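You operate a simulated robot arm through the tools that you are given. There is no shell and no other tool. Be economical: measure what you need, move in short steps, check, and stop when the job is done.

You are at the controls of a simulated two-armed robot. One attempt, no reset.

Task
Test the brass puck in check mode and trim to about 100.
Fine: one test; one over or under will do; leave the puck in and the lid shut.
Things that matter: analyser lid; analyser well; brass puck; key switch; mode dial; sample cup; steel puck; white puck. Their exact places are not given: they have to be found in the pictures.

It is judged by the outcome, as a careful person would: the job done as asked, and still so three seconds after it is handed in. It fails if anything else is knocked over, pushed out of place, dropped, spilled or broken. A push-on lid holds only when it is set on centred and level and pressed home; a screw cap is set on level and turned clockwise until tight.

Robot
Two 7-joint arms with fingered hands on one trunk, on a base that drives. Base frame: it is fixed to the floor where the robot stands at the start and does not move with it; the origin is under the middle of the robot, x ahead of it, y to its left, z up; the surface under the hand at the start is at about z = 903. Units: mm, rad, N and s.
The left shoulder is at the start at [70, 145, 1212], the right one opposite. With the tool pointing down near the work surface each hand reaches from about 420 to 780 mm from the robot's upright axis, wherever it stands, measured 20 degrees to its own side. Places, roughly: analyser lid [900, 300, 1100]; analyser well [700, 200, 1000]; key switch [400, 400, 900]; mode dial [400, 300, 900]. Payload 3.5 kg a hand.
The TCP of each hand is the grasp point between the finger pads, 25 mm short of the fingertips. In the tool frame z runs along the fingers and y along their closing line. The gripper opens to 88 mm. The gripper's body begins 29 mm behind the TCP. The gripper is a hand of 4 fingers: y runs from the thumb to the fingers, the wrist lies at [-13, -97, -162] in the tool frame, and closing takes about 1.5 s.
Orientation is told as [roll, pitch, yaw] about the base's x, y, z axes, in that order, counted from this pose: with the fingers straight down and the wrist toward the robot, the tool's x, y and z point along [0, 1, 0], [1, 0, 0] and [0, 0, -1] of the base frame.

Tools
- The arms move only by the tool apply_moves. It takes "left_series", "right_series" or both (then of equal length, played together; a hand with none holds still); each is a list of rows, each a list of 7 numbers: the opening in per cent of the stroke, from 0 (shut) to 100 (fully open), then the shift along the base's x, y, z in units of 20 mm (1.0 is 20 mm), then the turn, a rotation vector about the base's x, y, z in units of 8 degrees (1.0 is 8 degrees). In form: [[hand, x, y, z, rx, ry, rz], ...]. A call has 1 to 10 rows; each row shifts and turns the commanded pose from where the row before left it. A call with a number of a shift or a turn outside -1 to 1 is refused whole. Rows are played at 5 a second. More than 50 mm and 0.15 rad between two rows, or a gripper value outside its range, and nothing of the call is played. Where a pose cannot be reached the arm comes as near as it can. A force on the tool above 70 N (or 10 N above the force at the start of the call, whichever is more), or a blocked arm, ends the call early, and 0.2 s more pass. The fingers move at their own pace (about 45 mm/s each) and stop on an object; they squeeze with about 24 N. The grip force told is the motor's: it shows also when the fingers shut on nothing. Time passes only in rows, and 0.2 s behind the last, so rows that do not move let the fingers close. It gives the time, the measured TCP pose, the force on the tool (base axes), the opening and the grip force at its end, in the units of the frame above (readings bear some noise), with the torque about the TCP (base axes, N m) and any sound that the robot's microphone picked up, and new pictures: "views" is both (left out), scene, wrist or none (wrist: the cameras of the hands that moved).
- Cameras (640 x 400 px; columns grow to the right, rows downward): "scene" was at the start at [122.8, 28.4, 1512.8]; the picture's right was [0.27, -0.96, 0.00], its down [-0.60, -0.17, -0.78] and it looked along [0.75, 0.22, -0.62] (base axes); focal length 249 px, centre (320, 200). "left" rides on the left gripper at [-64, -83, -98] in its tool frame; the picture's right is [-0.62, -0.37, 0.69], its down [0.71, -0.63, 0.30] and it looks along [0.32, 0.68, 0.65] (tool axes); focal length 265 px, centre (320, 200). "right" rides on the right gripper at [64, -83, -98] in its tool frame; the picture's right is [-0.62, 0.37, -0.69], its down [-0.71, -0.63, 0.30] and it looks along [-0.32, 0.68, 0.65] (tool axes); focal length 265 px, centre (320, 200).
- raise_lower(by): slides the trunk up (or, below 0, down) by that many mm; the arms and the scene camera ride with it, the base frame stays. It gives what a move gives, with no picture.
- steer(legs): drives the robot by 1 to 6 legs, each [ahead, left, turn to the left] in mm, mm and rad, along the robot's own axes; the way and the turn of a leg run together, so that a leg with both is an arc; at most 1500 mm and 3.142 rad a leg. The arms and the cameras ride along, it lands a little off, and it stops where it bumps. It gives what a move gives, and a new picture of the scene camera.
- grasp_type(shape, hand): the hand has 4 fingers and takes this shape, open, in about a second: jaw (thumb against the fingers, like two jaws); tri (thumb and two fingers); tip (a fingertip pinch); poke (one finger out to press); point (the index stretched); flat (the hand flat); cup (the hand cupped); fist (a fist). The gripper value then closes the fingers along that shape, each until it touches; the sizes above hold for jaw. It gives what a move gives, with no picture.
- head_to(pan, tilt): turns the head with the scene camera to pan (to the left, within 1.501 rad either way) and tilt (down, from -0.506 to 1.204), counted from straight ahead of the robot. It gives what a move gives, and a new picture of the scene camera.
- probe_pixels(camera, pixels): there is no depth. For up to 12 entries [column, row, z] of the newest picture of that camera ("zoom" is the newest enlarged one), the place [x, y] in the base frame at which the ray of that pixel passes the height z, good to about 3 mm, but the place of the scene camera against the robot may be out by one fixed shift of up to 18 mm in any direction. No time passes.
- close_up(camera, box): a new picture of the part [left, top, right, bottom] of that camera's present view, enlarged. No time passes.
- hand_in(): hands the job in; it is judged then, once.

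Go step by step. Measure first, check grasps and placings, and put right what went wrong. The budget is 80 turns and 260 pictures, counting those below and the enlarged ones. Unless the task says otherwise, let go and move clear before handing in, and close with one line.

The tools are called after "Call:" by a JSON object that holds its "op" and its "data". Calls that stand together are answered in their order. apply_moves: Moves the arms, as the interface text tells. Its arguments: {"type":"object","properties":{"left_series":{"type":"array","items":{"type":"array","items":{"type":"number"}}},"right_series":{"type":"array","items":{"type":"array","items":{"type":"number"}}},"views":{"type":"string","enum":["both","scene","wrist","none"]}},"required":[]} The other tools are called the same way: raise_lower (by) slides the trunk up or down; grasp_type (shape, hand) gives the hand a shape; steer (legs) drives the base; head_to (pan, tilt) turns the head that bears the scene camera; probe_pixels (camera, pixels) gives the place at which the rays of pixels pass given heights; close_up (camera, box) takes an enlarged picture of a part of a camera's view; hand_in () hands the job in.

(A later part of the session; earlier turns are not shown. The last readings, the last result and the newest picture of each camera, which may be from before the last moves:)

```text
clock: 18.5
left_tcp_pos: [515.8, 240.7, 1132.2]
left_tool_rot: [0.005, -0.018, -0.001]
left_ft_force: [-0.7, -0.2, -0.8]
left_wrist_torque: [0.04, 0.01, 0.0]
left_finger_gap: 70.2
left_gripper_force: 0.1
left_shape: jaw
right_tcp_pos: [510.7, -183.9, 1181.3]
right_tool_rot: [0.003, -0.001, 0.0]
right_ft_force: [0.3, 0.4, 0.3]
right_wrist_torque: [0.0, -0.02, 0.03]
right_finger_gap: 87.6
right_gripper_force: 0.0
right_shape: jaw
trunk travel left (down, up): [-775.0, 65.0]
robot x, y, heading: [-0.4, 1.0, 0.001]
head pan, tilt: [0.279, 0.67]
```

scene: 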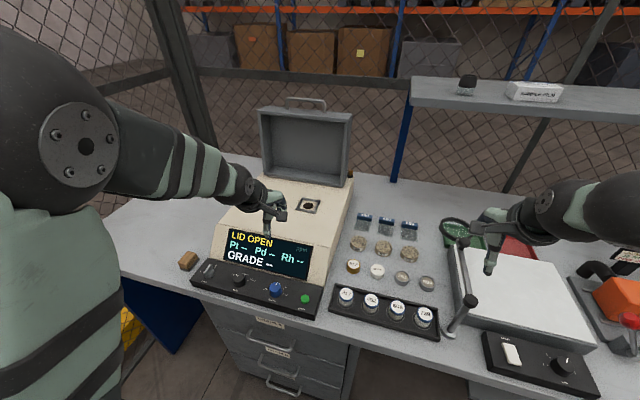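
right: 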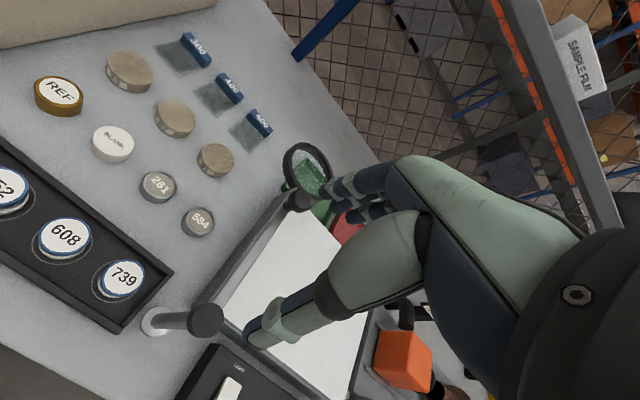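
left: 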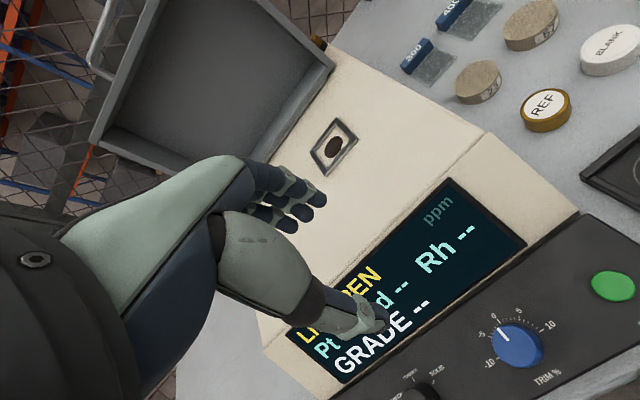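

REF is visible in both wrist views: left (546,104) and right (60,92). I'll triangulate it, the well and the trim/start controls from here.

Call:
{"op": "probe_pixels", "data": {"camera": "left", "pixels": [[546, 103, 905], [546, 103, 920], [546, 103, 935], [334, 146, 980], [334, 146, 1000], [334, 146, 1020], [513, 339, 940], [513, 339, 955], [614, 284, 940], [614, 284, 955]]}}

Call:
{"op": "probe_pixels", "data": {"camera": "right", "pixels": [[61, 90, 905], [61, 90, 920], [61, 90, 935]]}}

Call:
{"op": "close_up", "data": {"camera": "left", "box": [440, 40, 640, 180]}}

Call:
{"op": "close_up", "data": {"camera": "left", "box": [280, 80, 400, 200]}}

```text
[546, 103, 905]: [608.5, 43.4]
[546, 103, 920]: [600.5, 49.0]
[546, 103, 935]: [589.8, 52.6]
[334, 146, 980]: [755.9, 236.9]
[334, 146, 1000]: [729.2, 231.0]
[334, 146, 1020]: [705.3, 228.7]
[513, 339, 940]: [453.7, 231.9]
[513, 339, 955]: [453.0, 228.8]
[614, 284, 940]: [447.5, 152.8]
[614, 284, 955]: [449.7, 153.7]
```

```text
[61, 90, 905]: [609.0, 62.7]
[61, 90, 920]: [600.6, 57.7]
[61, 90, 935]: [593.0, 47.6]
```

```text
2.86 times, centred on (540, 110) of left
```

zoom: 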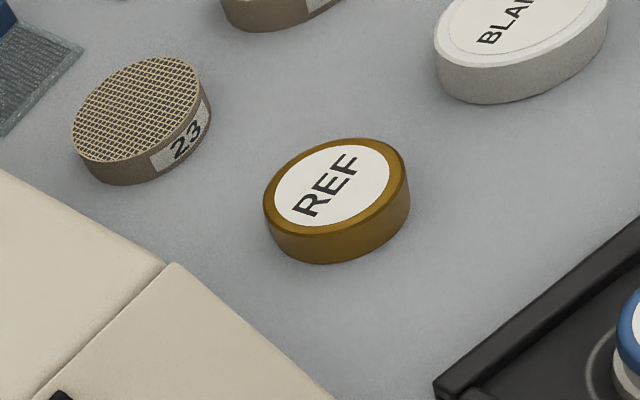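

```text
3.33 times, centred on (340, 140) of left
```

zoom: 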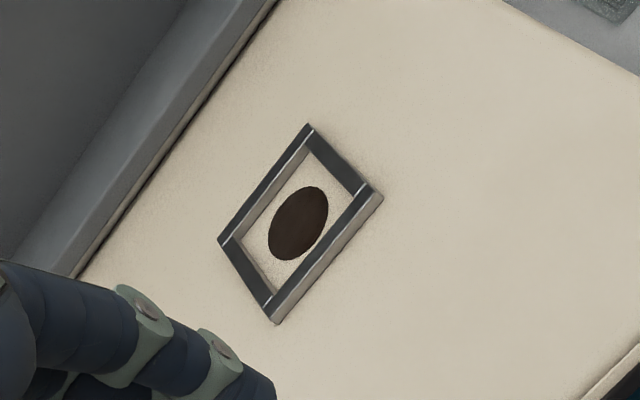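

Call:
{"op": "probe_pixels", "data": {"camera": "left", "pixels": [[519.7, 113.5, 923], [571.5, 101, 923], [336.4, 117.5, 1005], [309.4, 152, 1005], [326.5, 176.6, 1005], [358.9, 138.5, 1005], [342.4, 139.4, 1002], [324.4, 155, 1002], [333.4, 147, 1002]]}}

Call:
{"op": "close_up", "data": {"camera": "scene", "box": [280, 180, 380, 290]}}

```text
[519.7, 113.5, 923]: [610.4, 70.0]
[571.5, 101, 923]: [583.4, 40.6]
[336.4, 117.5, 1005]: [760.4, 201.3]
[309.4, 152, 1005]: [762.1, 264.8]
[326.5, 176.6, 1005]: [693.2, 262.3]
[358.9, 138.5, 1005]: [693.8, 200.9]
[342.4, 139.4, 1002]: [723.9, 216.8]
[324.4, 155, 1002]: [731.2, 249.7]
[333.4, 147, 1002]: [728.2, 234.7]
```

```text
3.64 times, centred on (330, 235) of scene
```

zoom: 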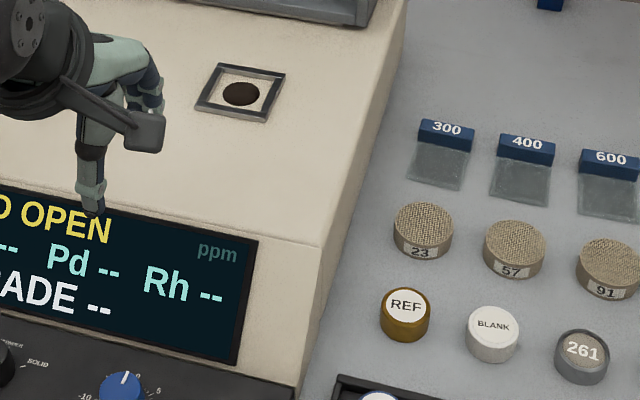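

REF is at about (598, 52) with its top near z 924 and a diameter of about 40. The well frame is centred at about (727, 232). I'm moving the left hand above REF.

Call:
{"op": "apply_moves", "data": {"left_series": [[75, 0.41, -0.95, 0, 0, 0.1, 0], [75, 0.41, -0.95, 0, 0, 0, 0], [75, 0.41, -0.95, 0, 0, 0, 0], [75, 0.41, -0.95, 0, 0, 0, 0], [75, 0.41, -0.95, 0, 0, 0, 0], [75, 0.41, -0.95, 0, 0, 0, 0], [75, 0.41, -0.95, -0.8, 0, 0, 0], [75, 0.41, -0.95, -1, 0, 0, 0], [75, 0.41, -0.95, -1, 0, 0, 0], [75, 0.41, -0.95, -1, 0, 0, 0]]}}

```text
clock: 20.7
left_tcp_pos: [599.9, 52.0, 1054.2]
left_tool_rot: [0.001, -0.005, -0.001]
left_ft_force: [-0.4, -0.8, 0.4]
left_wrist_torque: [-0.02, 0.0, 0.0]
left_finger_gap: 66.4
left_gripper_force: 0.1
left_shape: jaw
right_tcp_pos: [511.7, -181.7, 1181.3]
right_tool_rot: [0.001, 0.002, 0.002]
right_ft_force: [0.0, -0.1, -0.3]
right_wrist_torque: [0.0, -0.05, 0.03]
right_finger_gap: 87.5
right_gripper_force: 0.0
right_shape: jaw
trunk travel left (down, up): [-775.0, 65.0]
robot x, y, heading: [-1.6, -2.2, 0.003]
head pan, tilt: [0.279, 0.67]
```

scene: 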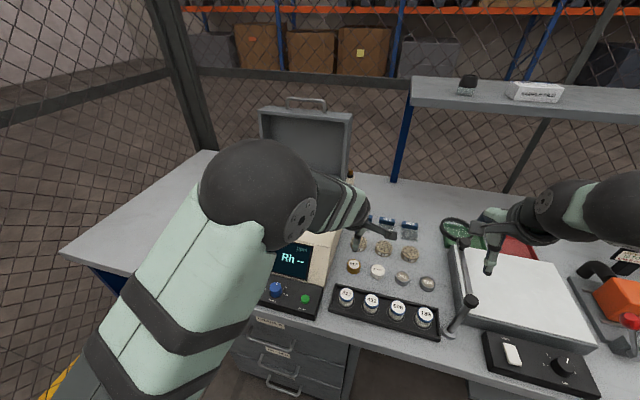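
left: 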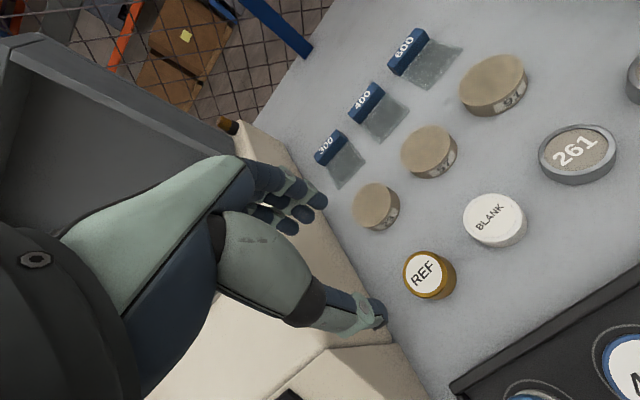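

REF's top at (424,274) falls where the tool axis meets z 924, so the hand is aligned. I'll descend 100 mm and look.

Call:
{"op": "apply_moves", "data": {"left_series": [[75, 0, 0, -1, 0, 0, 0], [75, 0, 0, -1, 0, 0, 0], [75, 0, 0, -1, 0, 0, 0], [75, 0, 0, -1, 0, 0, 0], [75, 0, 0, -0.7, 0, 0, 0], [75, 0, 0, 0, 0, 0, 0]], "views": "wrist"}}

Call:
{"op": "close_up", "data": {"camera": "left", "box": [220, 140, 480, 340]}}

```text
clock: 22.1
left_tcp_pos: [597.7, 52.9, 959.4]
left_tool_rot: [0.004, -0.005, -0.002]
left_ft_force: [0.0, 0.0, -1.2]
left_wrist_torque: [0.01, 0.02, 0.0]
left_finger_gap: 66.1
left_gripper_force: 0.1
left_shape: jaw
right_tcp_pos: [509.9, -181.1, 1181.7]
right_tool_rot: [0.0, 0.001, -0.002]
right_ft_force: [0.2, -0.2, 0.1]
right_wrist_torque: [0.04, 0.01, 0.02]
right_finger_gap: 87.8
right_gripper_force: 0.0
right_shape: jaw
trunk travel left (down, up): [-775.0, 65.0]
robot x, y, heading: [1.3, -2.5, 0.0]
head pan, tilt: [0.279, 0.67]
```

left: 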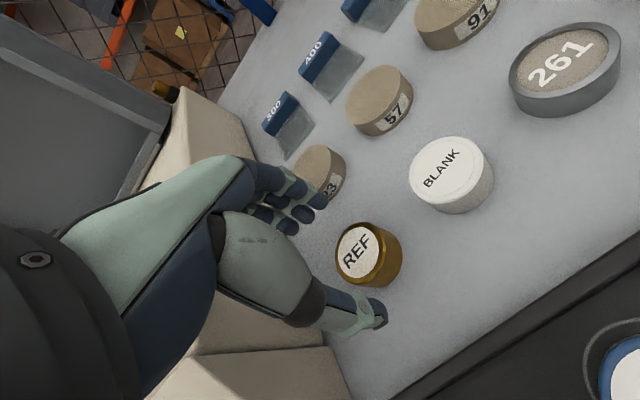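

```text
2.00 times, centred on (350, 240) of left
```

zoom: 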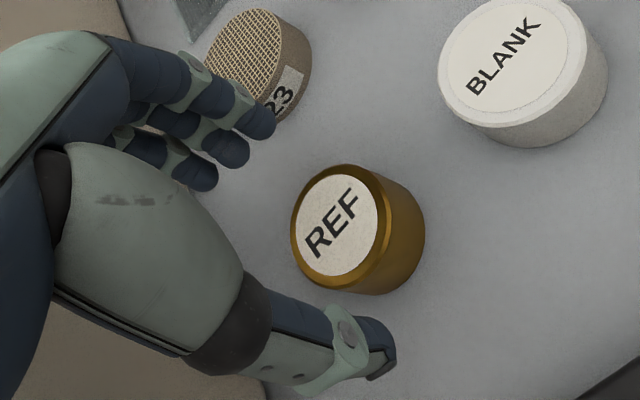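

Aligned, with REF's top at (357,251) against an expected (355,253). I'll lower 20 mm and close.

Call:
{"op": "apply_moves", "data": {"left_series": [[75, 0, 0, -0.5, 0, 0, 0], [75, 0, 0, -0.5, 0, 0, 0], [30, 0, 0, 0, 0, 0, 0], [15, 0, 0, 0, 0, 0, 0], [15, 0, 0, 0, 0, 0, 0], [15, 0, 0, 0, 0, 0, 0], [15, 0, 0, 0, 0, 0, 0]], "views": "wrist"}}

Call:
{"op": "close_up", "data": {"camera": "left", "box": [220, 140, 480, 340]}}

```text
clock: 23.7
left_tcp_pos: [596.4, 54.1, 941.3]
left_tool_rot: [0.0, -0.006, 0.0]
left_ft_force: [-0.5, 0.6, 4.4]
left_wrist_torque: [-0.02, 0.09, 0.01]
left_finger_gap: 32.1
left_gripper_force: 23.5
left_shape: jaw
right_tcp_pos: [509.8, -181.5, 1182.4]
right_tool_rot: [0.001, -0.002, 0.001]
right_ft_force: [-0.4, -0.2, -0.3]
right_wrist_torque: [0.04, -0.02, 0.03]
right_finger_gap: 87.8
right_gripper_force: 0.0
right_shape: jaw
trunk travel left (down, up): [-775.0, 65.0]
robot x, y, heading: [-3.1, -0.3, 0.001]
head pan, tilt: [0.279, 0.67]
```

left: 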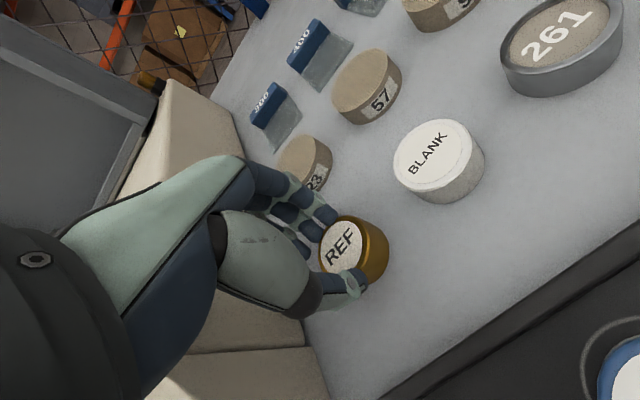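

```text
2.00 times, centred on (350, 240) of left
```

zoom: 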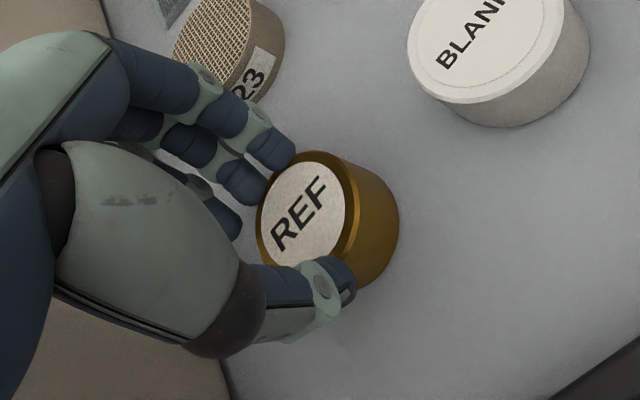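

Gripped, with a 32 mm gap at 23.5 N and the puck centred. I'll lift.

Call:
{"op": "apply_moves", "data": {"left_series": [[15, 0, 0, 0.5, 0, 0, 0], [15, 0, 0, 1, 0, 0, 0], [15, 0, 0, 1, 0, 0, 0], [15, 0, 0, 1, 0, 0, 0], [15, 0, 0, 1, 0, 0, 0], [15, 0, 0, 1, 0, 0, 0], [15, 0, 0, 1, 0, 0, 0], [15, 0, 0, 1, 0, 0, 0]], "views": "wrist"}}

```text
clock: 25.5
left_tcp_pos: [598.2, 53.5, 1092.9]
left_tool_rot: [0.002, -0.003, -0.004]
left_ft_force: [-0.3, -0.5, -1.7]
left_wrist_torque: [-0.02, -0.03, -0.03]
left_finger_gap: 27.9
left_gripper_force: 24.0
left_shape: jaw
right_tcp_pos: [511.6, -181.0, 1181.8]
right_tool_rot: [-0.001, -0.001, -0.001]
right_ft_force: [0.1, -0.1, 0.0]
right_wrist_torque: [0.01, 0.0, -0.01]
right_finger_gap: 87.7
right_gripper_force: 0.1
right_shape: jaw
trunk travel left (down, up): [-775.0, 65.0]
robot x, y, heading: [-1.5, 0.6, -0.002]
head pan, tilt: [0.279, 0.67]
```

left: 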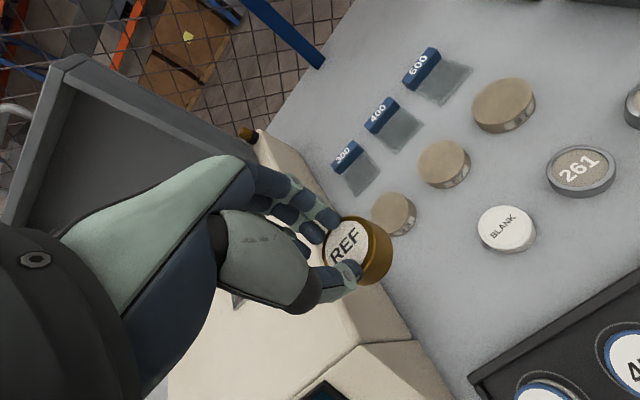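

The gap shrank from 32 to 28 mm, so the puck is slipping toward -y from an off-centre grip. I'll set it back down gently in the same place and regrip about 6 mm further to -y.

Call:
{"op": "apply_moves", "data": {"left_series": [[15, 0, 0, -1, 0, 0, 0], [15, 0, 0, -1, 0, 0, 0], [15, 0, 0, -1, 0, 0, 0], [15, 0, 0, -1, 0, 0, 0], [15, 0, 0, -1, 0, 0, 0], [15, 0, 0, -1, 0, 0, 0], [15, 0, 0, -0.7, 0, 0, 0], [15, 0, 0, -0.4, 0, 0, 0], [15, 0, 0, -0.2, 0, 0, 0], [15, 0, 0, -0.1, 0, 0, 0]], "views": "wrist"}}

Call:
{"op": "close_up", "data": {"camera": "left", "box": [220, 140, 480, 340]}}

```text
clock: 27.7
left_tcp_pos: [599.7, 53.8, 946.3]
left_tool_rot: [0.003, -0.008, -0.002]
left_ft_force: [1.1, 0.3, 3.1]
left_wrist_torque: [-0.05, -0.09, -0.03]
left_finger_gap: 27.5
left_gripper_force: 24.2
left_shape: jaw
right_tcp_pos: [510.0, -181.5, 1181.6]
right_tool_rot: [-0.001, 0.0, 0.0]
right_ft_force: [-0.4, -0.7, 0.0]
right_wrist_torque: [-0.01, 0.0, 0.02]
right_finger_gap: 87.4
right_gripper_force: 0.1
right_shape: jaw
trunk travel left (down, up): [-775.0, 65.0]
robot x, y, heading: [-0.2, -2.1, -0.002]
head pan, tilt: [0.279, 0.67]
```

left: 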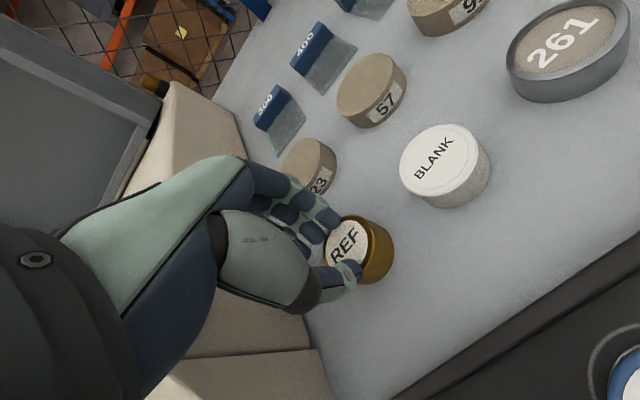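

```text
2.00 times, centred on (350, 240) of left
```

zoom: 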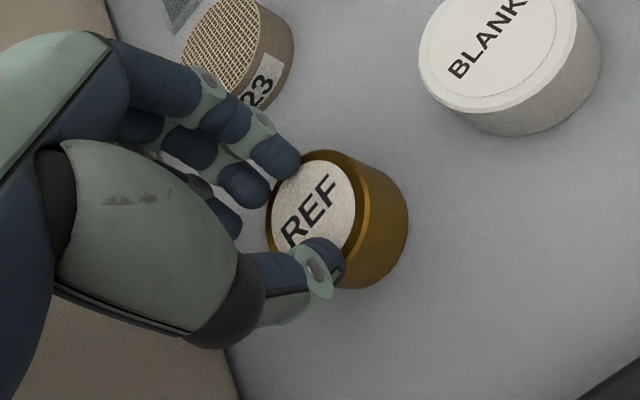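

The puck is back on the desk with a 3 N touch. I'll open, shift 11 mm toward -y, go 8 mm lower and close deeper.

Call:
{"op": "apply_moves", "data": {"left_series": [[80, 0, 0, 0.05, 0, 0, 0], [80, 0, 0, 0, 0, 0, 0], [80, 0, 0, 0, 0, 0, 0], [80, 0, 0, 0, 0, 0, 0], [80, -0.05, -0.28, -0.2, 0, 0, 0], [80, -0.05, -0.28, -0.25, 0, 0, 0], [15, 0, 0, 0, 0, 0, 0], [15, 0, 0, 0, 0, 0, 0], [15, 0, 0, 0, 0, 0, 0], [15, 0, 0, 0, 0, 0, 0]], "views": "wrist"}}

Call:
{"op": "close_up", "data": {"camera": "left", "box": [220, 140, 480, 340]}}

```text
clock: 29.9
left_tcp_pos: [594.6, 41.0, 936.5]
left_tool_rot: [0.002, -0.002, -0.004]
left_ft_force: [0.0, -0.2, 0.1]
left_wrist_torque: [0.01, 0.01, -0.02]
left_finger_gap: 28.5
left_gripper_force: 24.2
left_shape: jaw
right_tcp_pos: [510.9, -182.1, 1182.5]
right_tool_rot: [-0.001, 0.001, 0.0]
right_ft_force: [0.0, 0.0, -0.9]
right_wrist_torque: [0.01, -0.01, -0.01]
right_finger_gap: 87.5
right_gripper_force: 0.1
right_shape: jaw
trunk travel left (down, up): [-775.0, 65.0]
robot x, y, heading: [-1.1, 0.5, -0.003]
head pan, tilt: [0.279, 0.67]
```

left: 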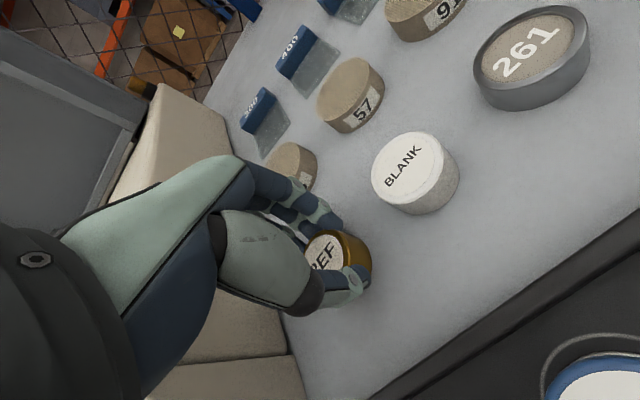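

```text
2.00 times, centred on (350, 240) of left
```

zoom: 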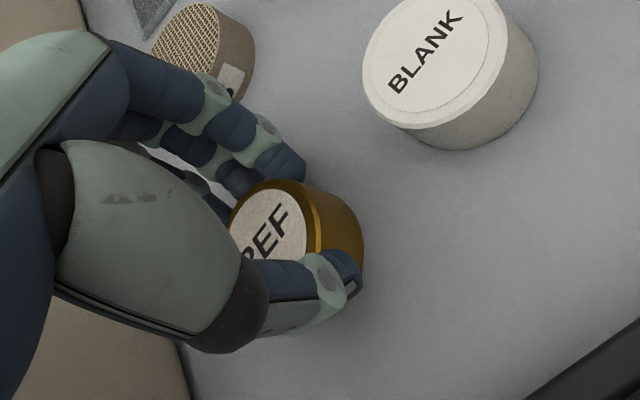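

This time the puck sits about 5 mm too deep the other way. I'll re-centre by +5 mm in y and close again.

Call:
{"op": "apply_moves", "data": {"left_series": [[80, 0, 0, 0, 0, 0, 0], [80, 0, 0, 0, 0, 0, 0], [80, 0, 0, 0, 0, 0, 0], [80, 0, 0, 0, 0, 0, 0], [80, 0, 0.25, 0, 0, 0, 0], [15, 0, 0, 0, 0, 0, 0], [15, 0, 0, 0, 0, 0, 0], [15, 0, 0, 0, 0, 0, 0], [15, 0, 0, 0, 0, 0, 0], [15, 0, 0, 0, 0, 0, 0]], "views": "wrist"}}

Call:
{"op": "close_up", "data": {"camera": "left", "box": [220, 140, 480, 340]}}

```text
clock: 32.1
left_tcp_pos: [594.3, 46.4, 935.6]
left_tool_rot: [0.005, -0.003, -0.003]
left_ft_force: [0.5, 0.7, 0.5]
left_wrist_torque: [0.01, 0.0, -0.01]
left_finger_gap: 31.5
left_gripper_force: 23.9
left_shape: jaw
right_tcp_pos: [511.0, -181.3, 1181.6]
right_tool_rot: [-0.002, -0.001, 0.0]
right_ft_force: [0.9, 0.7, 0.1]
right_wrist_torque: [0.01, 0.0, 0.0]
right_finger_gap: 87.6
right_gripper_force: 0.1
right_shape: jaw
trunk travel left (down, up): [-775.0, 65.0]
robot x, y, heading: [-3.2, 2.5, -0.002]
head pan, tilt: [0.279, 0.67]
```

left: 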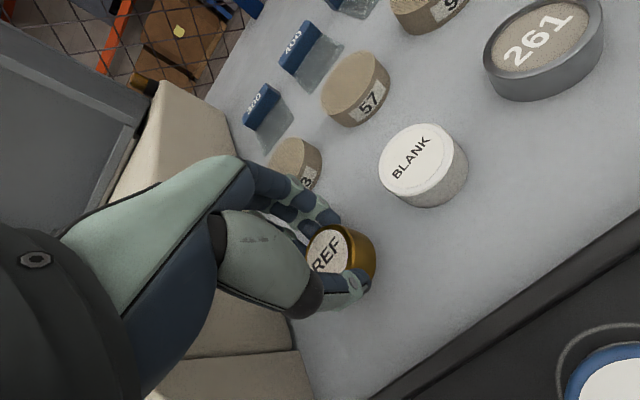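

```text
2.00 times, centred on (350, 240) of left
```

zoom: 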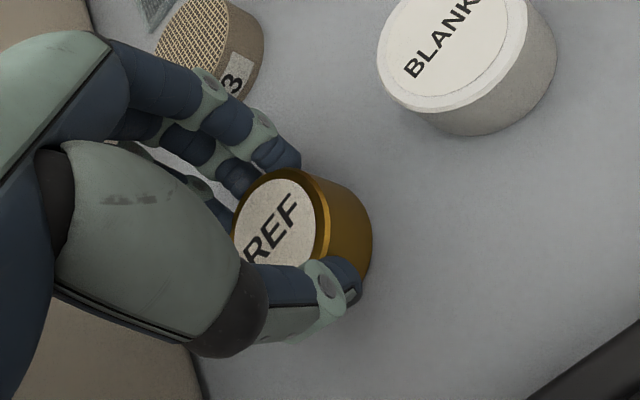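

Gap is 31.5 mm and the grip is lower and centred. I'll lift a little and check for slip.

Call:
{"op": "apply_moves", "data": {"left_series": [[10, 0, 0, 0.3, 0, 0, 0], [10, 0, 0, 0.7, 0, 0, 0], [10, 0, 0, 0, 0, 0, 0], [10, 0, 0, 0, 0, 0, 0], [10, 0, 0, 0, 0, 0, 0]], "views": "wrist"}}

Call:
{"op": "close_up", "data": {"camera": "left", "box": [220, 140, 480, 340]}}

```text
clock: 33.3
left_tcp_pos: [595.2, 46.7, 957.2]
left_tool_rot: [0.001, -0.002, -0.001]
left_ft_force: [0.6, -0.4, -1.8]
left_wrist_torque: [-0.01, 0.02, 0.01]
left_finger_gap: 31.6
left_gripper_force: 24.4
left_shape: jaw
right_tcp_pos: [510.9, -181.1, 1181.9]
right_tool_rot: [-0.001, 0.0, -0.002]
right_ft_force: [0.7, -0.5, 0.6]
right_wrist_torque: [-0.03, -0.01, 0.0]
right_finger_gap: 87.8
right_gripper_force: 0.0
right_shape: jaw
trunk travel left (down, up): [-775.0, 65.0]
robot x, y, heading: [1.4, -1.8, -0.001]
head pan, tilt: [0.279, 0.67]
```

left: 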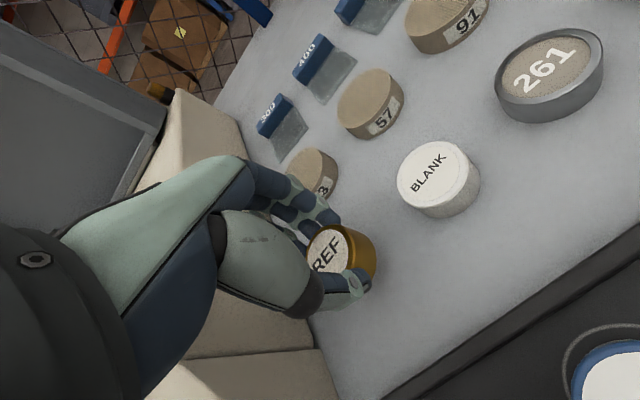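

```text
2.00 times, centred on (350, 240) of left
```

zoom: 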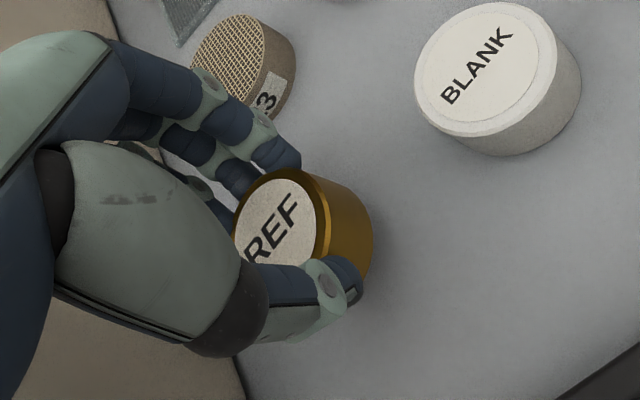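

The grip holds with no slip. I'll measure the puck's offset in the hand and lift to travel height.

Call:
{"op": "probe_pixels", "data": {"camera": "left", "pixels": [[331.5, 255, 945], [334, 252, 945]]}}

Call:
{"op": "apply_moves", "data": {"left_series": [[10, 0, 0, 1, 0, 0, 0], [10, 0, 0, 1, 0, 0, 0], [10, 0, 0, 1, 0, 0, 0], [10, 0, 0, 1, 0, 0, 0], [10, 0, 0, 1, 0, 0, 0], [10, 0, 0, 1, 0, 0, 0], [10, 0, 0, 0.5, 0, 0, 0], [10, 0, 0, 0, 0, 0, 0]], "views": "wrist"}}

```text
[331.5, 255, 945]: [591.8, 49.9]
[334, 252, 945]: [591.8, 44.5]
```

```text
clock: 35.1
left_tcp_pos: [594.6, 47.0, 1086.7]
left_tool_rot: [0.002, -0.004, -0.004]
left_ft_force: [0.5, 0.3, -2.0]
left_wrist_torque: [-0.03, 0.03, 0.01]
left_finger_gap: 31.3
left_gripper_force: 24.2
left_shape: jaw
right_tcp_pos: [511.4, -181.2, 1182.0]
right_tool_rot: [0.0, 0.0, 0.0]
right_ft_force: [0.4, 0.6, 0.0]
right_wrist_torque: [0.01, 0.0, 0.0]
right_finger_gap: 87.5
right_gripper_force: 0.0
right_shape: jaw
trunk travel left (down, up): [-775.0, 65.0]
robot x, y, heading: [-1.6, -2.0, 0.001]
head pan, tilt: [0.279, 0.67]
```

left: 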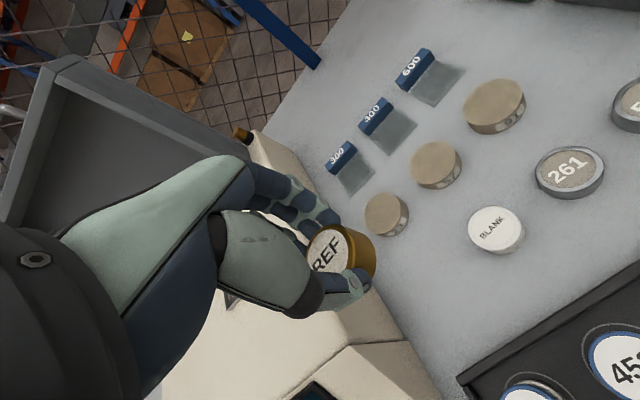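

No slip at travel height. I'm moving over the well; the target TCP is about (729, 231).

Call:
{"op": "apply_moves", "data": {"left_series": [[10, 0.67, 0.92, 0, 0, 0, 0], [10, 0.67, 0.92, 0, 0, 0, 0], [10, 0.67, 0.92, 0, 0, 0, 0], [10, 0.67, 0.92, 0, 0, 0, 0], [10, 0.67, 0.92, 0, 0, 0, 0], [10, 0.67, 0.92, 0, 0, 0, 0], [10, 0.67, 0.92, 0, 0, 0, 0], [10, 0.67, 0.92, 0, 0, 0, 0], [10, 0.67, 0.92, 0, 0, 0, 0], [10, 0.67, 0.92, 0, 0, 0, 0]]}}

Call:
{"op": "close_up", "data": {"camera": "left", "box": [260, 160, 520, 360]}}

```text
clock: 37.3
left_tcp_pos: [729.5, 233.9, 1083.7]
left_tool_rot: [0.004, -0.003, 0.0]
left_ft_force: [0.2, 0.1, -2.2]
left_wrist_torque: [-0.03, -0.01, -0.03]
left_finger_gap: 31.3
left_gripper_force: 24.1
left_shape: jaw
right_tcp_pos: [511.9, -181.4, 1181.0]
right_tool_rot: [0.0, 0.001, 0.0]
right_ft_force: [-0.4, -0.7, -0.7]
right_wrist_torque: [-0.02, 0.0, -0.03]
right_finger_gap: 87.5
right_gripper_force: 0.0
right_shape: jaw
trunk travel left (down, up): [-775.0, 65.0]
robot x, y, heading: [0.9, 4.1, -0.001]
head pan, tilt: [0.279, 0.67]
```

scene: 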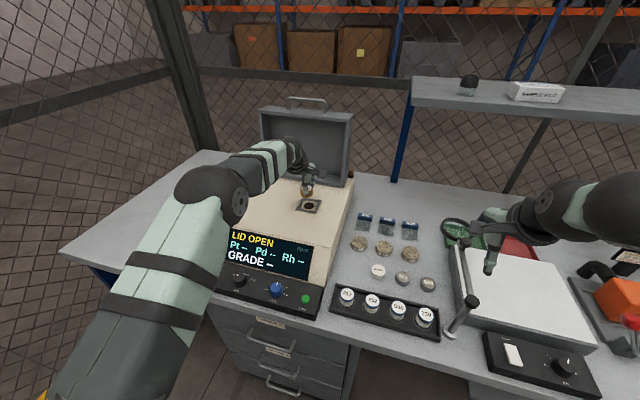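
left: 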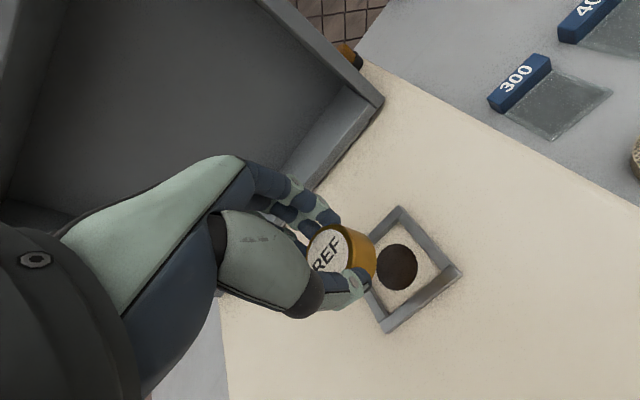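

```text
2.00 times, centred on (390, 260) of left
```

zoom: 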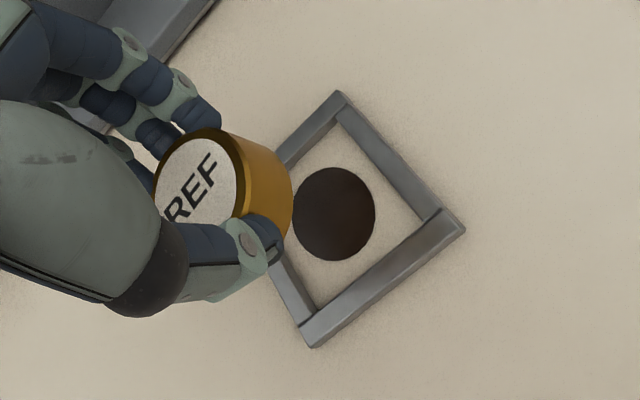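

The hole is at (397,266), nearly on the tool axis, and the puck looks centred in the hand. I'll descend 30 mm and recheck alignment.

Call:
{"op": "apply_moves", "data": {"left_series": [[10, 0, 0, -0.5, 0, 0, 0], [10, 0, 0, -0.5, 0, 0, 0], [10, 0, 0, -0.5, 0, 0, 0], [10, 0, 0, 0, 0, 0, 0]]}}

Call:
{"op": "close_up", "data": {"camera": "left", "box": [290, 180, 450, 340]}}

Call:
{"op": "close_up", "data": {"camera": "scene", "box": [270, 160, 350, 230]}}

```text
clock: 38.3
left_tcp_pos: [728.7, 231.6, 1055.1]
left_tool_rot: [0.004, -0.003, -0.004]
left_ft_force: [-0.3, 0.6, -1.3]
left_wrist_torque: [-0.03, -0.01, 0.01]
left_finger_gap: 31.5
left_gripper_force: 23.9
left_shape: jaw
right_tcp_pos: [511.6, -180.4, 1181.6]
right_tool_rot: [0.0, 0.0, 0.0]
right_ft_force: [-0.1, -0.1, -0.2]
right_wrist_torque: [-0.01, 0.03, -0.01]
right_finger_gap: 87.6
right_gripper_force: 0.1
right_shape: jaw
trunk travel left (down, up): [-775.0, 65.0]
robot x, y, heading: [-4.7, -4.3, -0.001]
head pan, tilt: [0.279, 0.67]
```

scene: 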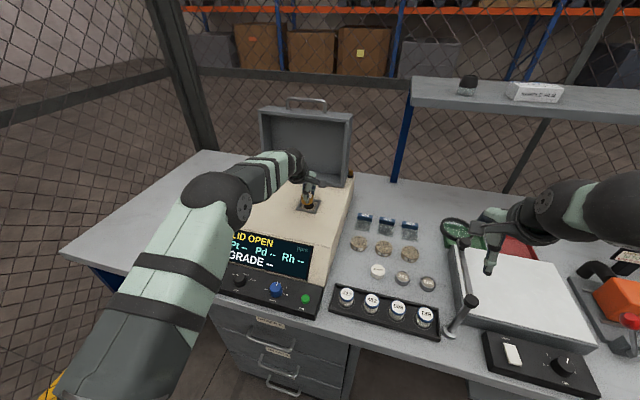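
left: 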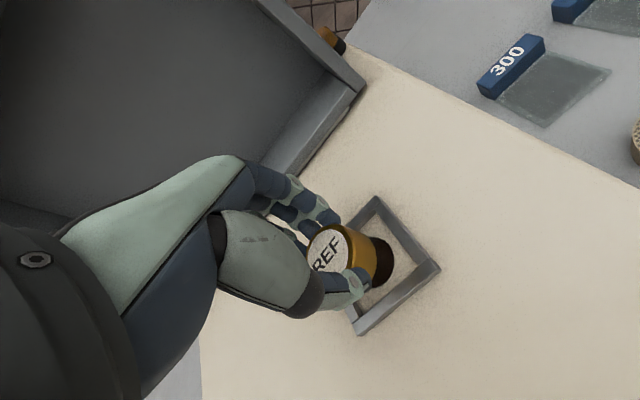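

```text
2.50 times, centred on (370, 260) of left
```

zoom: 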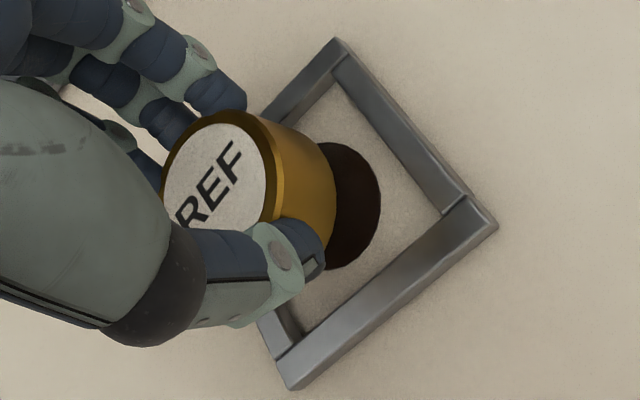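

```text
5.71 times, centred on (310, 195) of scene
```

zoom: 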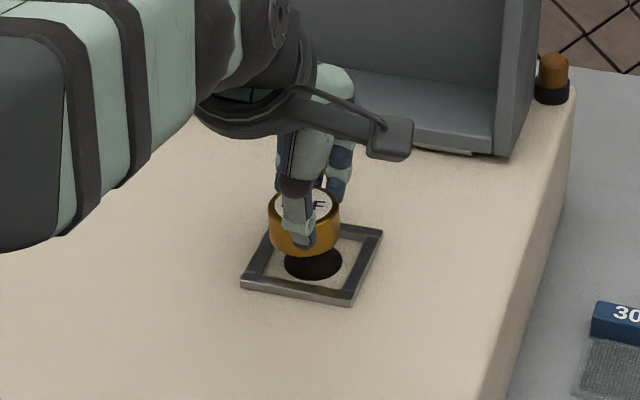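

Scene view: the puck (zoom 268–340) sits about 9 zoom px left of the hole, which is roughly 4–5 mm toward +y. I'll shift -4 mm in y, descend to just above the rim and check.

Call:
{"op": "apply_moves", "data": {"left_series": [[10, 0, -0.2, 0, 0, 0, 0], [10, 0, 0, -0.3, 0, 0, 0], [10, 0, 0, -0.2, 0, 0, 0], [10, 0, 0, 0, 0, 0, 0]], "views": "none"}}

Call:
{"op": "close_up", "data": {"camera": "left", "box": [290, 180, 450, 340]}}

Call:
{"op": "close_up", "data": {"camera": "scene", "box": [280, 180, 340, 225]}}

```text
clock: 39.3
left_tcp_pos: [730.8, 226.7, 1046.7]
left_tool_rot: [0.003, -0.004, 0.0]
left_ft_force: [-0.6, 0.1, -2.1]
left_wrist_torque: [-0.02, 0.0, 0.0]
left_finger_gap: 31.1
left_gripper_force: 24.0
left_shape: jaw
right_tcp_pos: [510.6, -181.4, 1181.7]
right_tool_rot: [0.0, 0.0, 0.001]
right_ft_force: [1.5, 0.6, -0.3]
right_wrist_torque: [-0.01, 0.02, 0.01]
right_finger_gap: 87.5
right_gripper_force: 0.0
right_shape: jaw
trunk travel left (down, up): [-775.0, 65.0]
robot x, y, heading: [1.4, -0.3, -0.0]
head pan, tilt: [0.279, 0.67]
```

```text
2.50 times, centred on (370, 260) of left
```

zoom: 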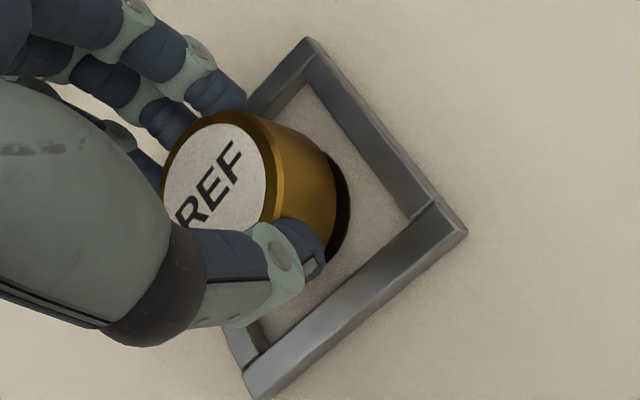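

```text
8.89 times, centred on (310, 202) of scene
```

zoom: 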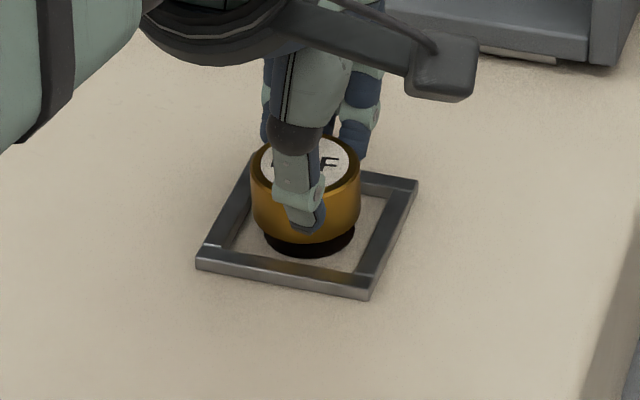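

Puck centre 305 against hole centre 309 in the zoom is aligned within about 2 mm. I'll lower in small steps until it touches.

Call:
{"op": "apply_moves", "data": {"left_series": [[10, 0, -0.05, -0.2, 0, 0, 0], [10, 0, 0, -0.15, 0, 0, 0], [10, 0, 0, -0.1, 0, 0, 0], [10, 0, 0, 0, 0, 0, 0]], "views": "none"}}

Call:
{"op": "close_up", "data": {"camera": "left", "box": [290, 180, 450, 340]}}

Call:
{"op": "close_up", "data": {"camera": "scene", "box": [280, 180, 340, 225]}}

```text
clock: 40.3
left_tcp_pos: [730.1, 226.3, 1037.4]
left_tool_rot: [0.004, -0.002, -0.001]
left_ft_force: [-0.2, 0.7, -1.3]
left_wrist_torque: [0.01, -0.01, 0.03]
left_finger_gap: 31.1
left_gripper_force: 24.1
left_shape: jaw
right_tcp_pos: [512.1, -180.8, 1181.2]
right_tool_rot: [0.0, 0.0, -0.001]
right_ft_force: [-0.3, 0.4, -0.7]
right_wrist_torque: [0.01, 0.01, -0.03]
right_finger_gap: 87.6
right_gripper_force: 0.1
right_shape: jaw
trunk travel left (down, up): [-775.0, 65.0]
robot x, y, heading: [-3.6, 2.8, 0.002]
head pan, tilt: [0.279, 0.67]
```

```text
2.50 times, centred on (370, 260) of left
```

zoom: 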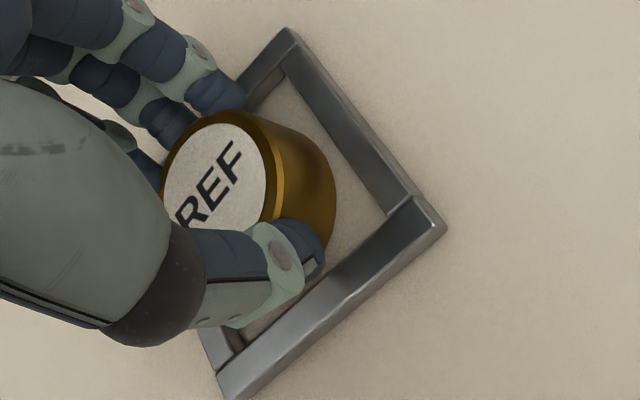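

```text
8.89 times, centred on (310, 202) of scene
```

zoom: 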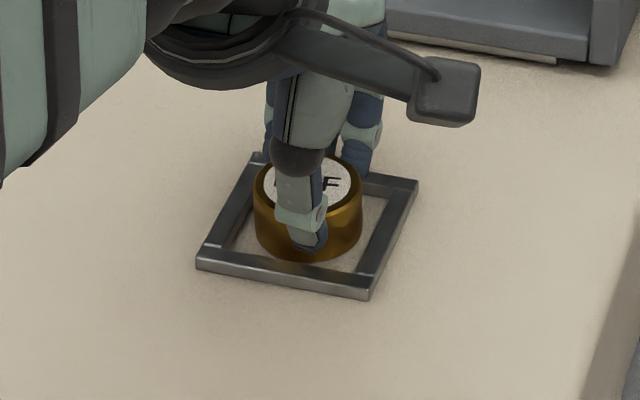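

The puck looks about 4 mm too near the front rim. I'll shift +4 mm in x and lower until there's contact.

Call:
{"op": "apply_moves", "data": {"left_series": [[10, 0.2, 0, 0, 0, 0, 0], [10, 0, 0, -0.1, 0, 0, 0], [10, 0, 0, -0.1, 0, 0, 0], [10, 0, 0, -0.05, 0, 0, 0], [10, 0, 0, 0, 0, 0, 0]], "views": "none"}}

Call:
{"op": "close_up", "data": {"camera": "left", "box": [290, 180, 450, 340]}}

Call:
{"op": "close_up", "data": {"camera": "scene", "box": [280, 180, 340, 225]}}

```text
clock: 41.5
left_tcp_pos: [733.5, 225.7, 1035.3]
left_tool_rot: [0.004, -0.01, 0.0]
left_ft_force: [1.8, 2.5, 11.9]
left_wrist_torque: [0.07, -0.03, -0.01]
left_finger_gap: 31.4
left_gripper_force: 24.2
left_shape: jaw
right_tcp_pos: [509.6, -181.3, 1182.2]
right_tool_rot: [0.001, -0.001, 0.0]
right_ft_force: [-0.1, 0.7, -0.1]
right_wrist_torque: [-0.02, -0.02, 0.01]
right_finger_gap: 87.7
right_gripper_force: 0.0
right_shape: jaw
trunk travel left (down, up): [-775.0, 65.0]
robot x, y, heading: [-1.5, 0.0, 0.001]
head pan, tilt: [0.279, 0.67]
```

```text
2.50 times, centred on (370, 260) of left
```

zoom: 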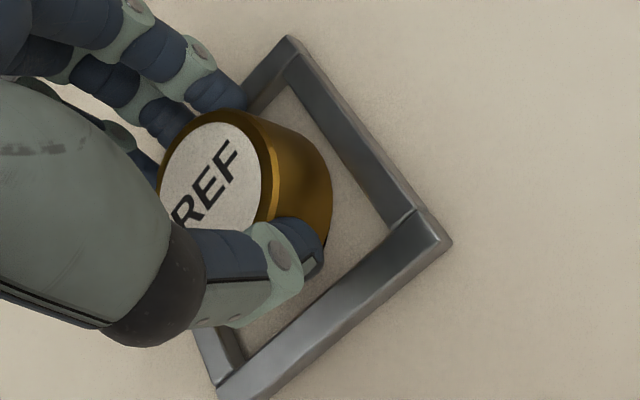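

```text
8.89 times, centred on (310, 202) of scene
```

zoom: 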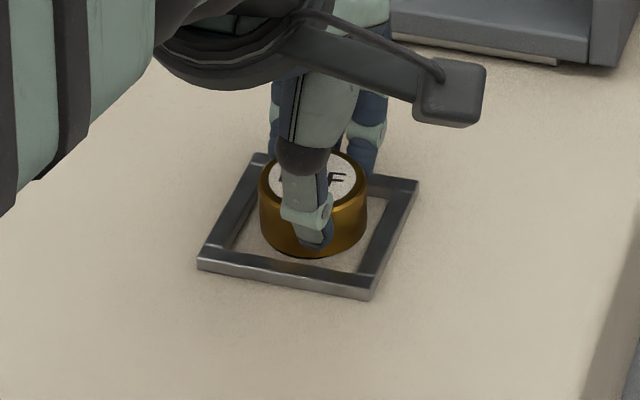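

Contact at 12 N, and the puck sits inside the frame with its window covered. I'll nudge about 1.5 mm back to centre, release and lift.

Call:
{"op": "apply_moves", "data": {"left_series": [[10, -0.06, 0.07, 0.1, 0, 0, 0], [10, 0, 0, -0.05, 0, 0, 0], [10, 0, 0, 0, 0, 0, 0], [60, 0, 0, 0, 0, 0, 0], [75, 0, 0, 0, 0, 0, 0], [75, 0, 0, 0, 0, 0, 0], [75, 0, 0, 0.5, 0, 0, 0], [75, 0, 0, 1, 0, 0, 0], [75, 0, 0, 1, 0, 0, 0], [75, 0, 0, 1, 0, 0, 0]]}}

Call:
{"op": "close_up", "data": {"camera": "left", "box": [310, 180, 470, 340]}}

Call:
{"op": "close_up", "data": {"camera": "scene", "box": [280, 180, 340, 225]}}

```text
clock: 43.7
left_tcp_pos: [733.2, 228.0, 1103.4]
left_tool_rot: [0.003, -0.004, -0.004]
left_ft_force: [-0.3, 0.4, 0.0]
left_wrist_torque: [0.02, 0.0, -0.02]
left_finger_gap: 65.6
left_gripper_force: 0.1
left_shape: jaw
right_tcp_pos: [510.8, -181.0, 1183.2]
right_tool_rot: [0.002, 0.0, -0.002]
right_ft_force: [0.5, 0.1, -0.4]
right_wrist_torque: [0.0, -0.02, 0.01]
right_finger_gap: 87.9
right_gripper_force: 0.0
right_shape: jaw
trunk travel left (down, up): [-775.0, 65.0]
robot x, y, heading: [-1.9, 2.4, -0.0]
head pan, tilt: [0.279, 0.67]
```

scene: 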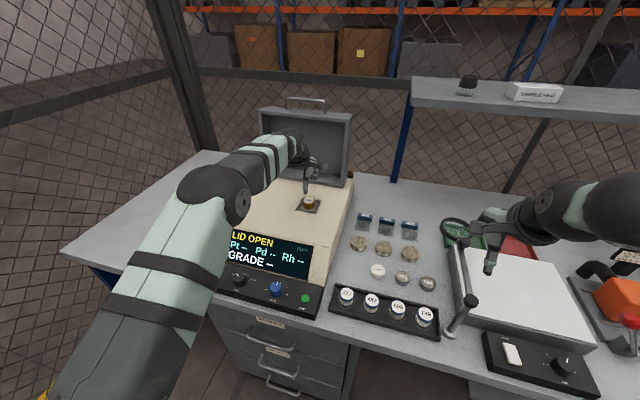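
left: 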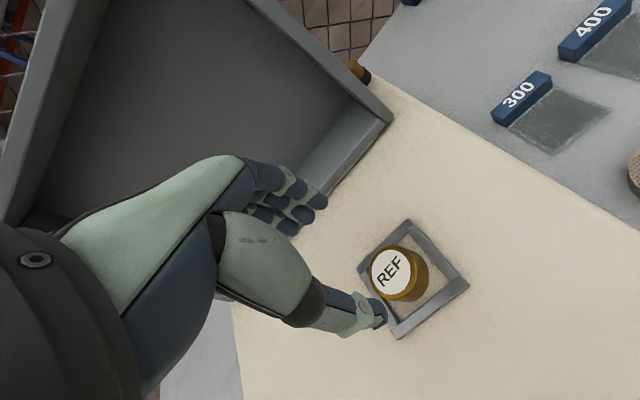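

```text
2.50 times, centred on (390, 260) of left
```

zoom: 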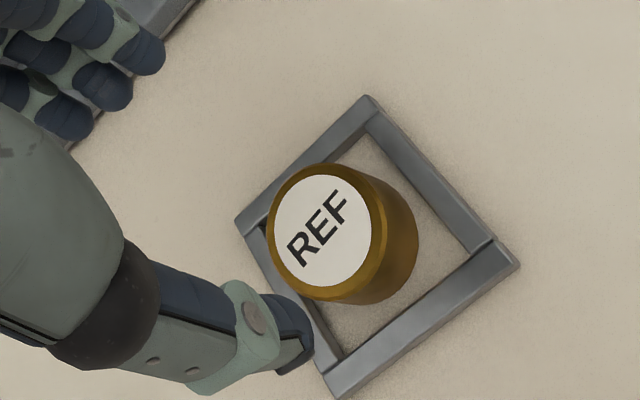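

```text
8.89 times, centred on (310, 202) of scene
```

zoom: 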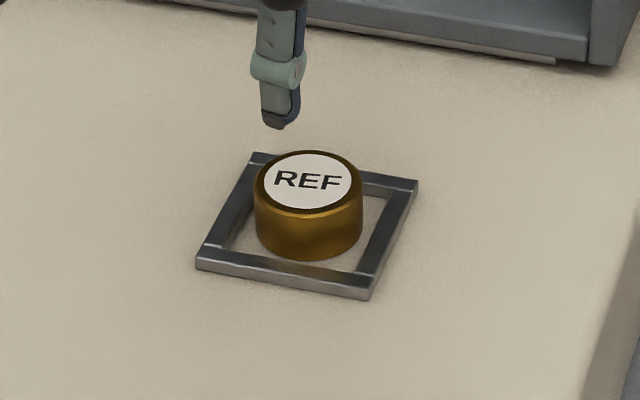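

The puck sits centred in the well. Next is the lid, so I'll measure its hinge edge, top edge and handle.

Call:
{"op": "probe_pixels", "data": {"camera": "scene", "pixels": [[348, 186, 1005], [352, 115, 1150], [352, 115, 1200], [352, 115, 1250], [260, 108, 1200], [260, 108, 1250], [306, 100, 1200], [306, 100, 1250], [306, 100, 1280]]}}

Call:
{"op": "probe_pixels", "data": {"camera": "left", "pixels": [[392, 118, 1005], [392, 118, 1020], [370, 80, 1005], [330, 185, 1005]]}}

Call:
{"op": "close_up", "data": {"camera": "scene", "box": [240, 80, 380, 220]}}

```text
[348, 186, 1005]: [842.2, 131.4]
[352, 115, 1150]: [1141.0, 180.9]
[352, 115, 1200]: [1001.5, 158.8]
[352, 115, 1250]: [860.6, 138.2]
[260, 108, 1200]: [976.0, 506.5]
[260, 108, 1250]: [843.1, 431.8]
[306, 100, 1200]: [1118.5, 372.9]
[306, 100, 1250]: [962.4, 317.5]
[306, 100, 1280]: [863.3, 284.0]
```

```text
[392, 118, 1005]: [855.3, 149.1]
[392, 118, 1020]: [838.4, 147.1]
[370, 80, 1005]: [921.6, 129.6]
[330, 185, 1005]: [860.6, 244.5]
```

```text
2.86 times, centred on (310, 150) of scene
```

zoom: 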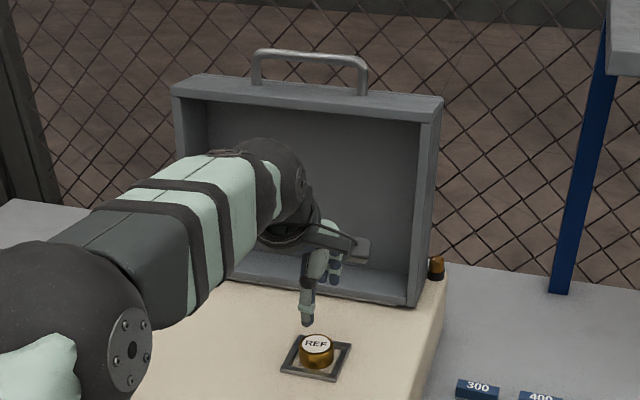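

The lid's lower edge is near x 850, its top is at about z 1250 and the handle at about (880, 295, 1285), which is beyond reach from here. I'll retract the left hand, raise both hands, then drive forward about 120 mm.

Call:
{"op": "apply_moves", "data": {"left_series": [[75, -1, 0, 0.5, 0, 0, 0], [75, -1, 0, 1, 0, 0, 0], [75, -1, 0, 1, 0, 0, 0], [75, -1, 0, 1, 0, 0, 0], [75, -1, 0, 1, 0, -0.8, 0], [75, -1, 0, 1, 0, -0.8, 0], [75, -1, 0.2, 1, 0, -0.8, 0], [75, -1, 0.2, 0, 0, -0.8, 0], [75, -1, 0.2, 0, 0, -0.8, 0]], "right_series": [[100, -0.5, 0, 0.5, 0, 0, 0], [100, -0.5, 0, 0.5, 0, 0, 0], [100, -0.5, 0, 0.5, 0, 0, 0], [100, -0.5, 0, 0.5, 0, 0, 0], [100, 0, 0, 0.5, 0, 0, 0], [100, 0, 0, 0.5, 0, 0, 0], [100, 0, 0, 0, 0, 0, 0], [100, 0, 0, 0, 0, 0, 0], [100, 0, 0, 0, 0, 0, 0]], "views": "scene"}}

Call:
{"op": "steer", "data": {"legs": [[100, 0, 0]]}}

```text
clock: 45.7
left_tcp_pos: [549.5, 236.2, 1234.7]
left_tool_rot: [0.006, -0.563, -0.005]
left_ft_force: [-0.8, -0.5, 0.0]
left_wrist_torque: [-0.01, 0.07, 0.02]
left_finger_gap: 66.0
left_gripper_force: 0.0
left_shape: jaw
right_tcp_pos: [471.1, -183.5, 1239.8]
right_tool_rot: [0.003, 0.0, 0.0]
right_ft_force: [-0.3, -0.5, 0.1]
right_wrist_torque: [0.01, 0.0, 0.01]
right_finger_gap: 87.4
right_gripper_force: 0.1
right_shape: jaw
trunk travel left (down, up): [-775.0, 65.0]
robot x, y, heading: [-1.8, 1.5, -0.002]
head pan, tilt: [0.279, 0.67]
```

scene: 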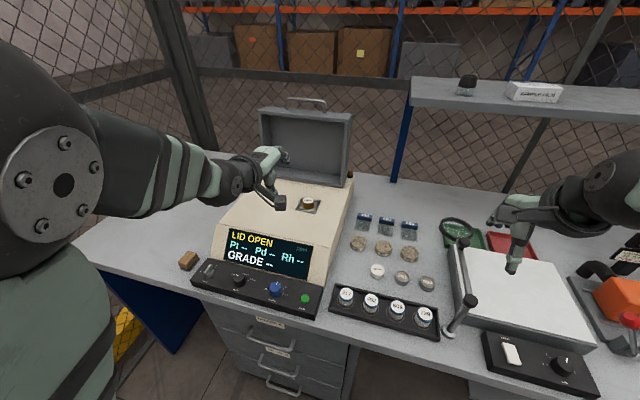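

```text
clock: 46.8
left_tcp_pos: [644.5, 239.1, 1235.3]
left_tool_rot: [0.001, -0.57, -0.003]
left_ft_force: [-0.9, -0.4, 0.3]
left_wrist_torque: [-0.01, 0.0, -0.02]
left_finger_gap: 65.8
left_gripper_force: 0.1
left_shape: jaw
right_tcp_pos: [565.0, -180.7, 1241.5]
right_tool_rot: [0.0, -0.005, 0.0]
right_ft_force: [0.5, 0.7, -0.5]
right_wrist_torque: [-0.01, -0.01, 0.01]
right_finger_gap: 87.5
right_gripper_force: 0.1
right_shape: jaw
trunk travel left (down, up): [-775.0, 65.0]
robot x, y, heading: [100.1, -0.8, 0.0]
head pan, tilt: [0.279, 0.67]
```

scene: 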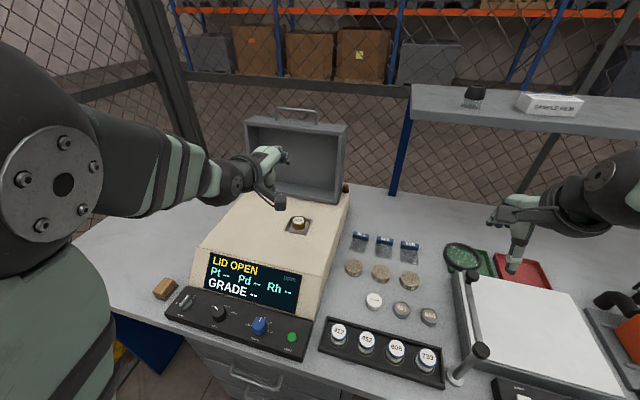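

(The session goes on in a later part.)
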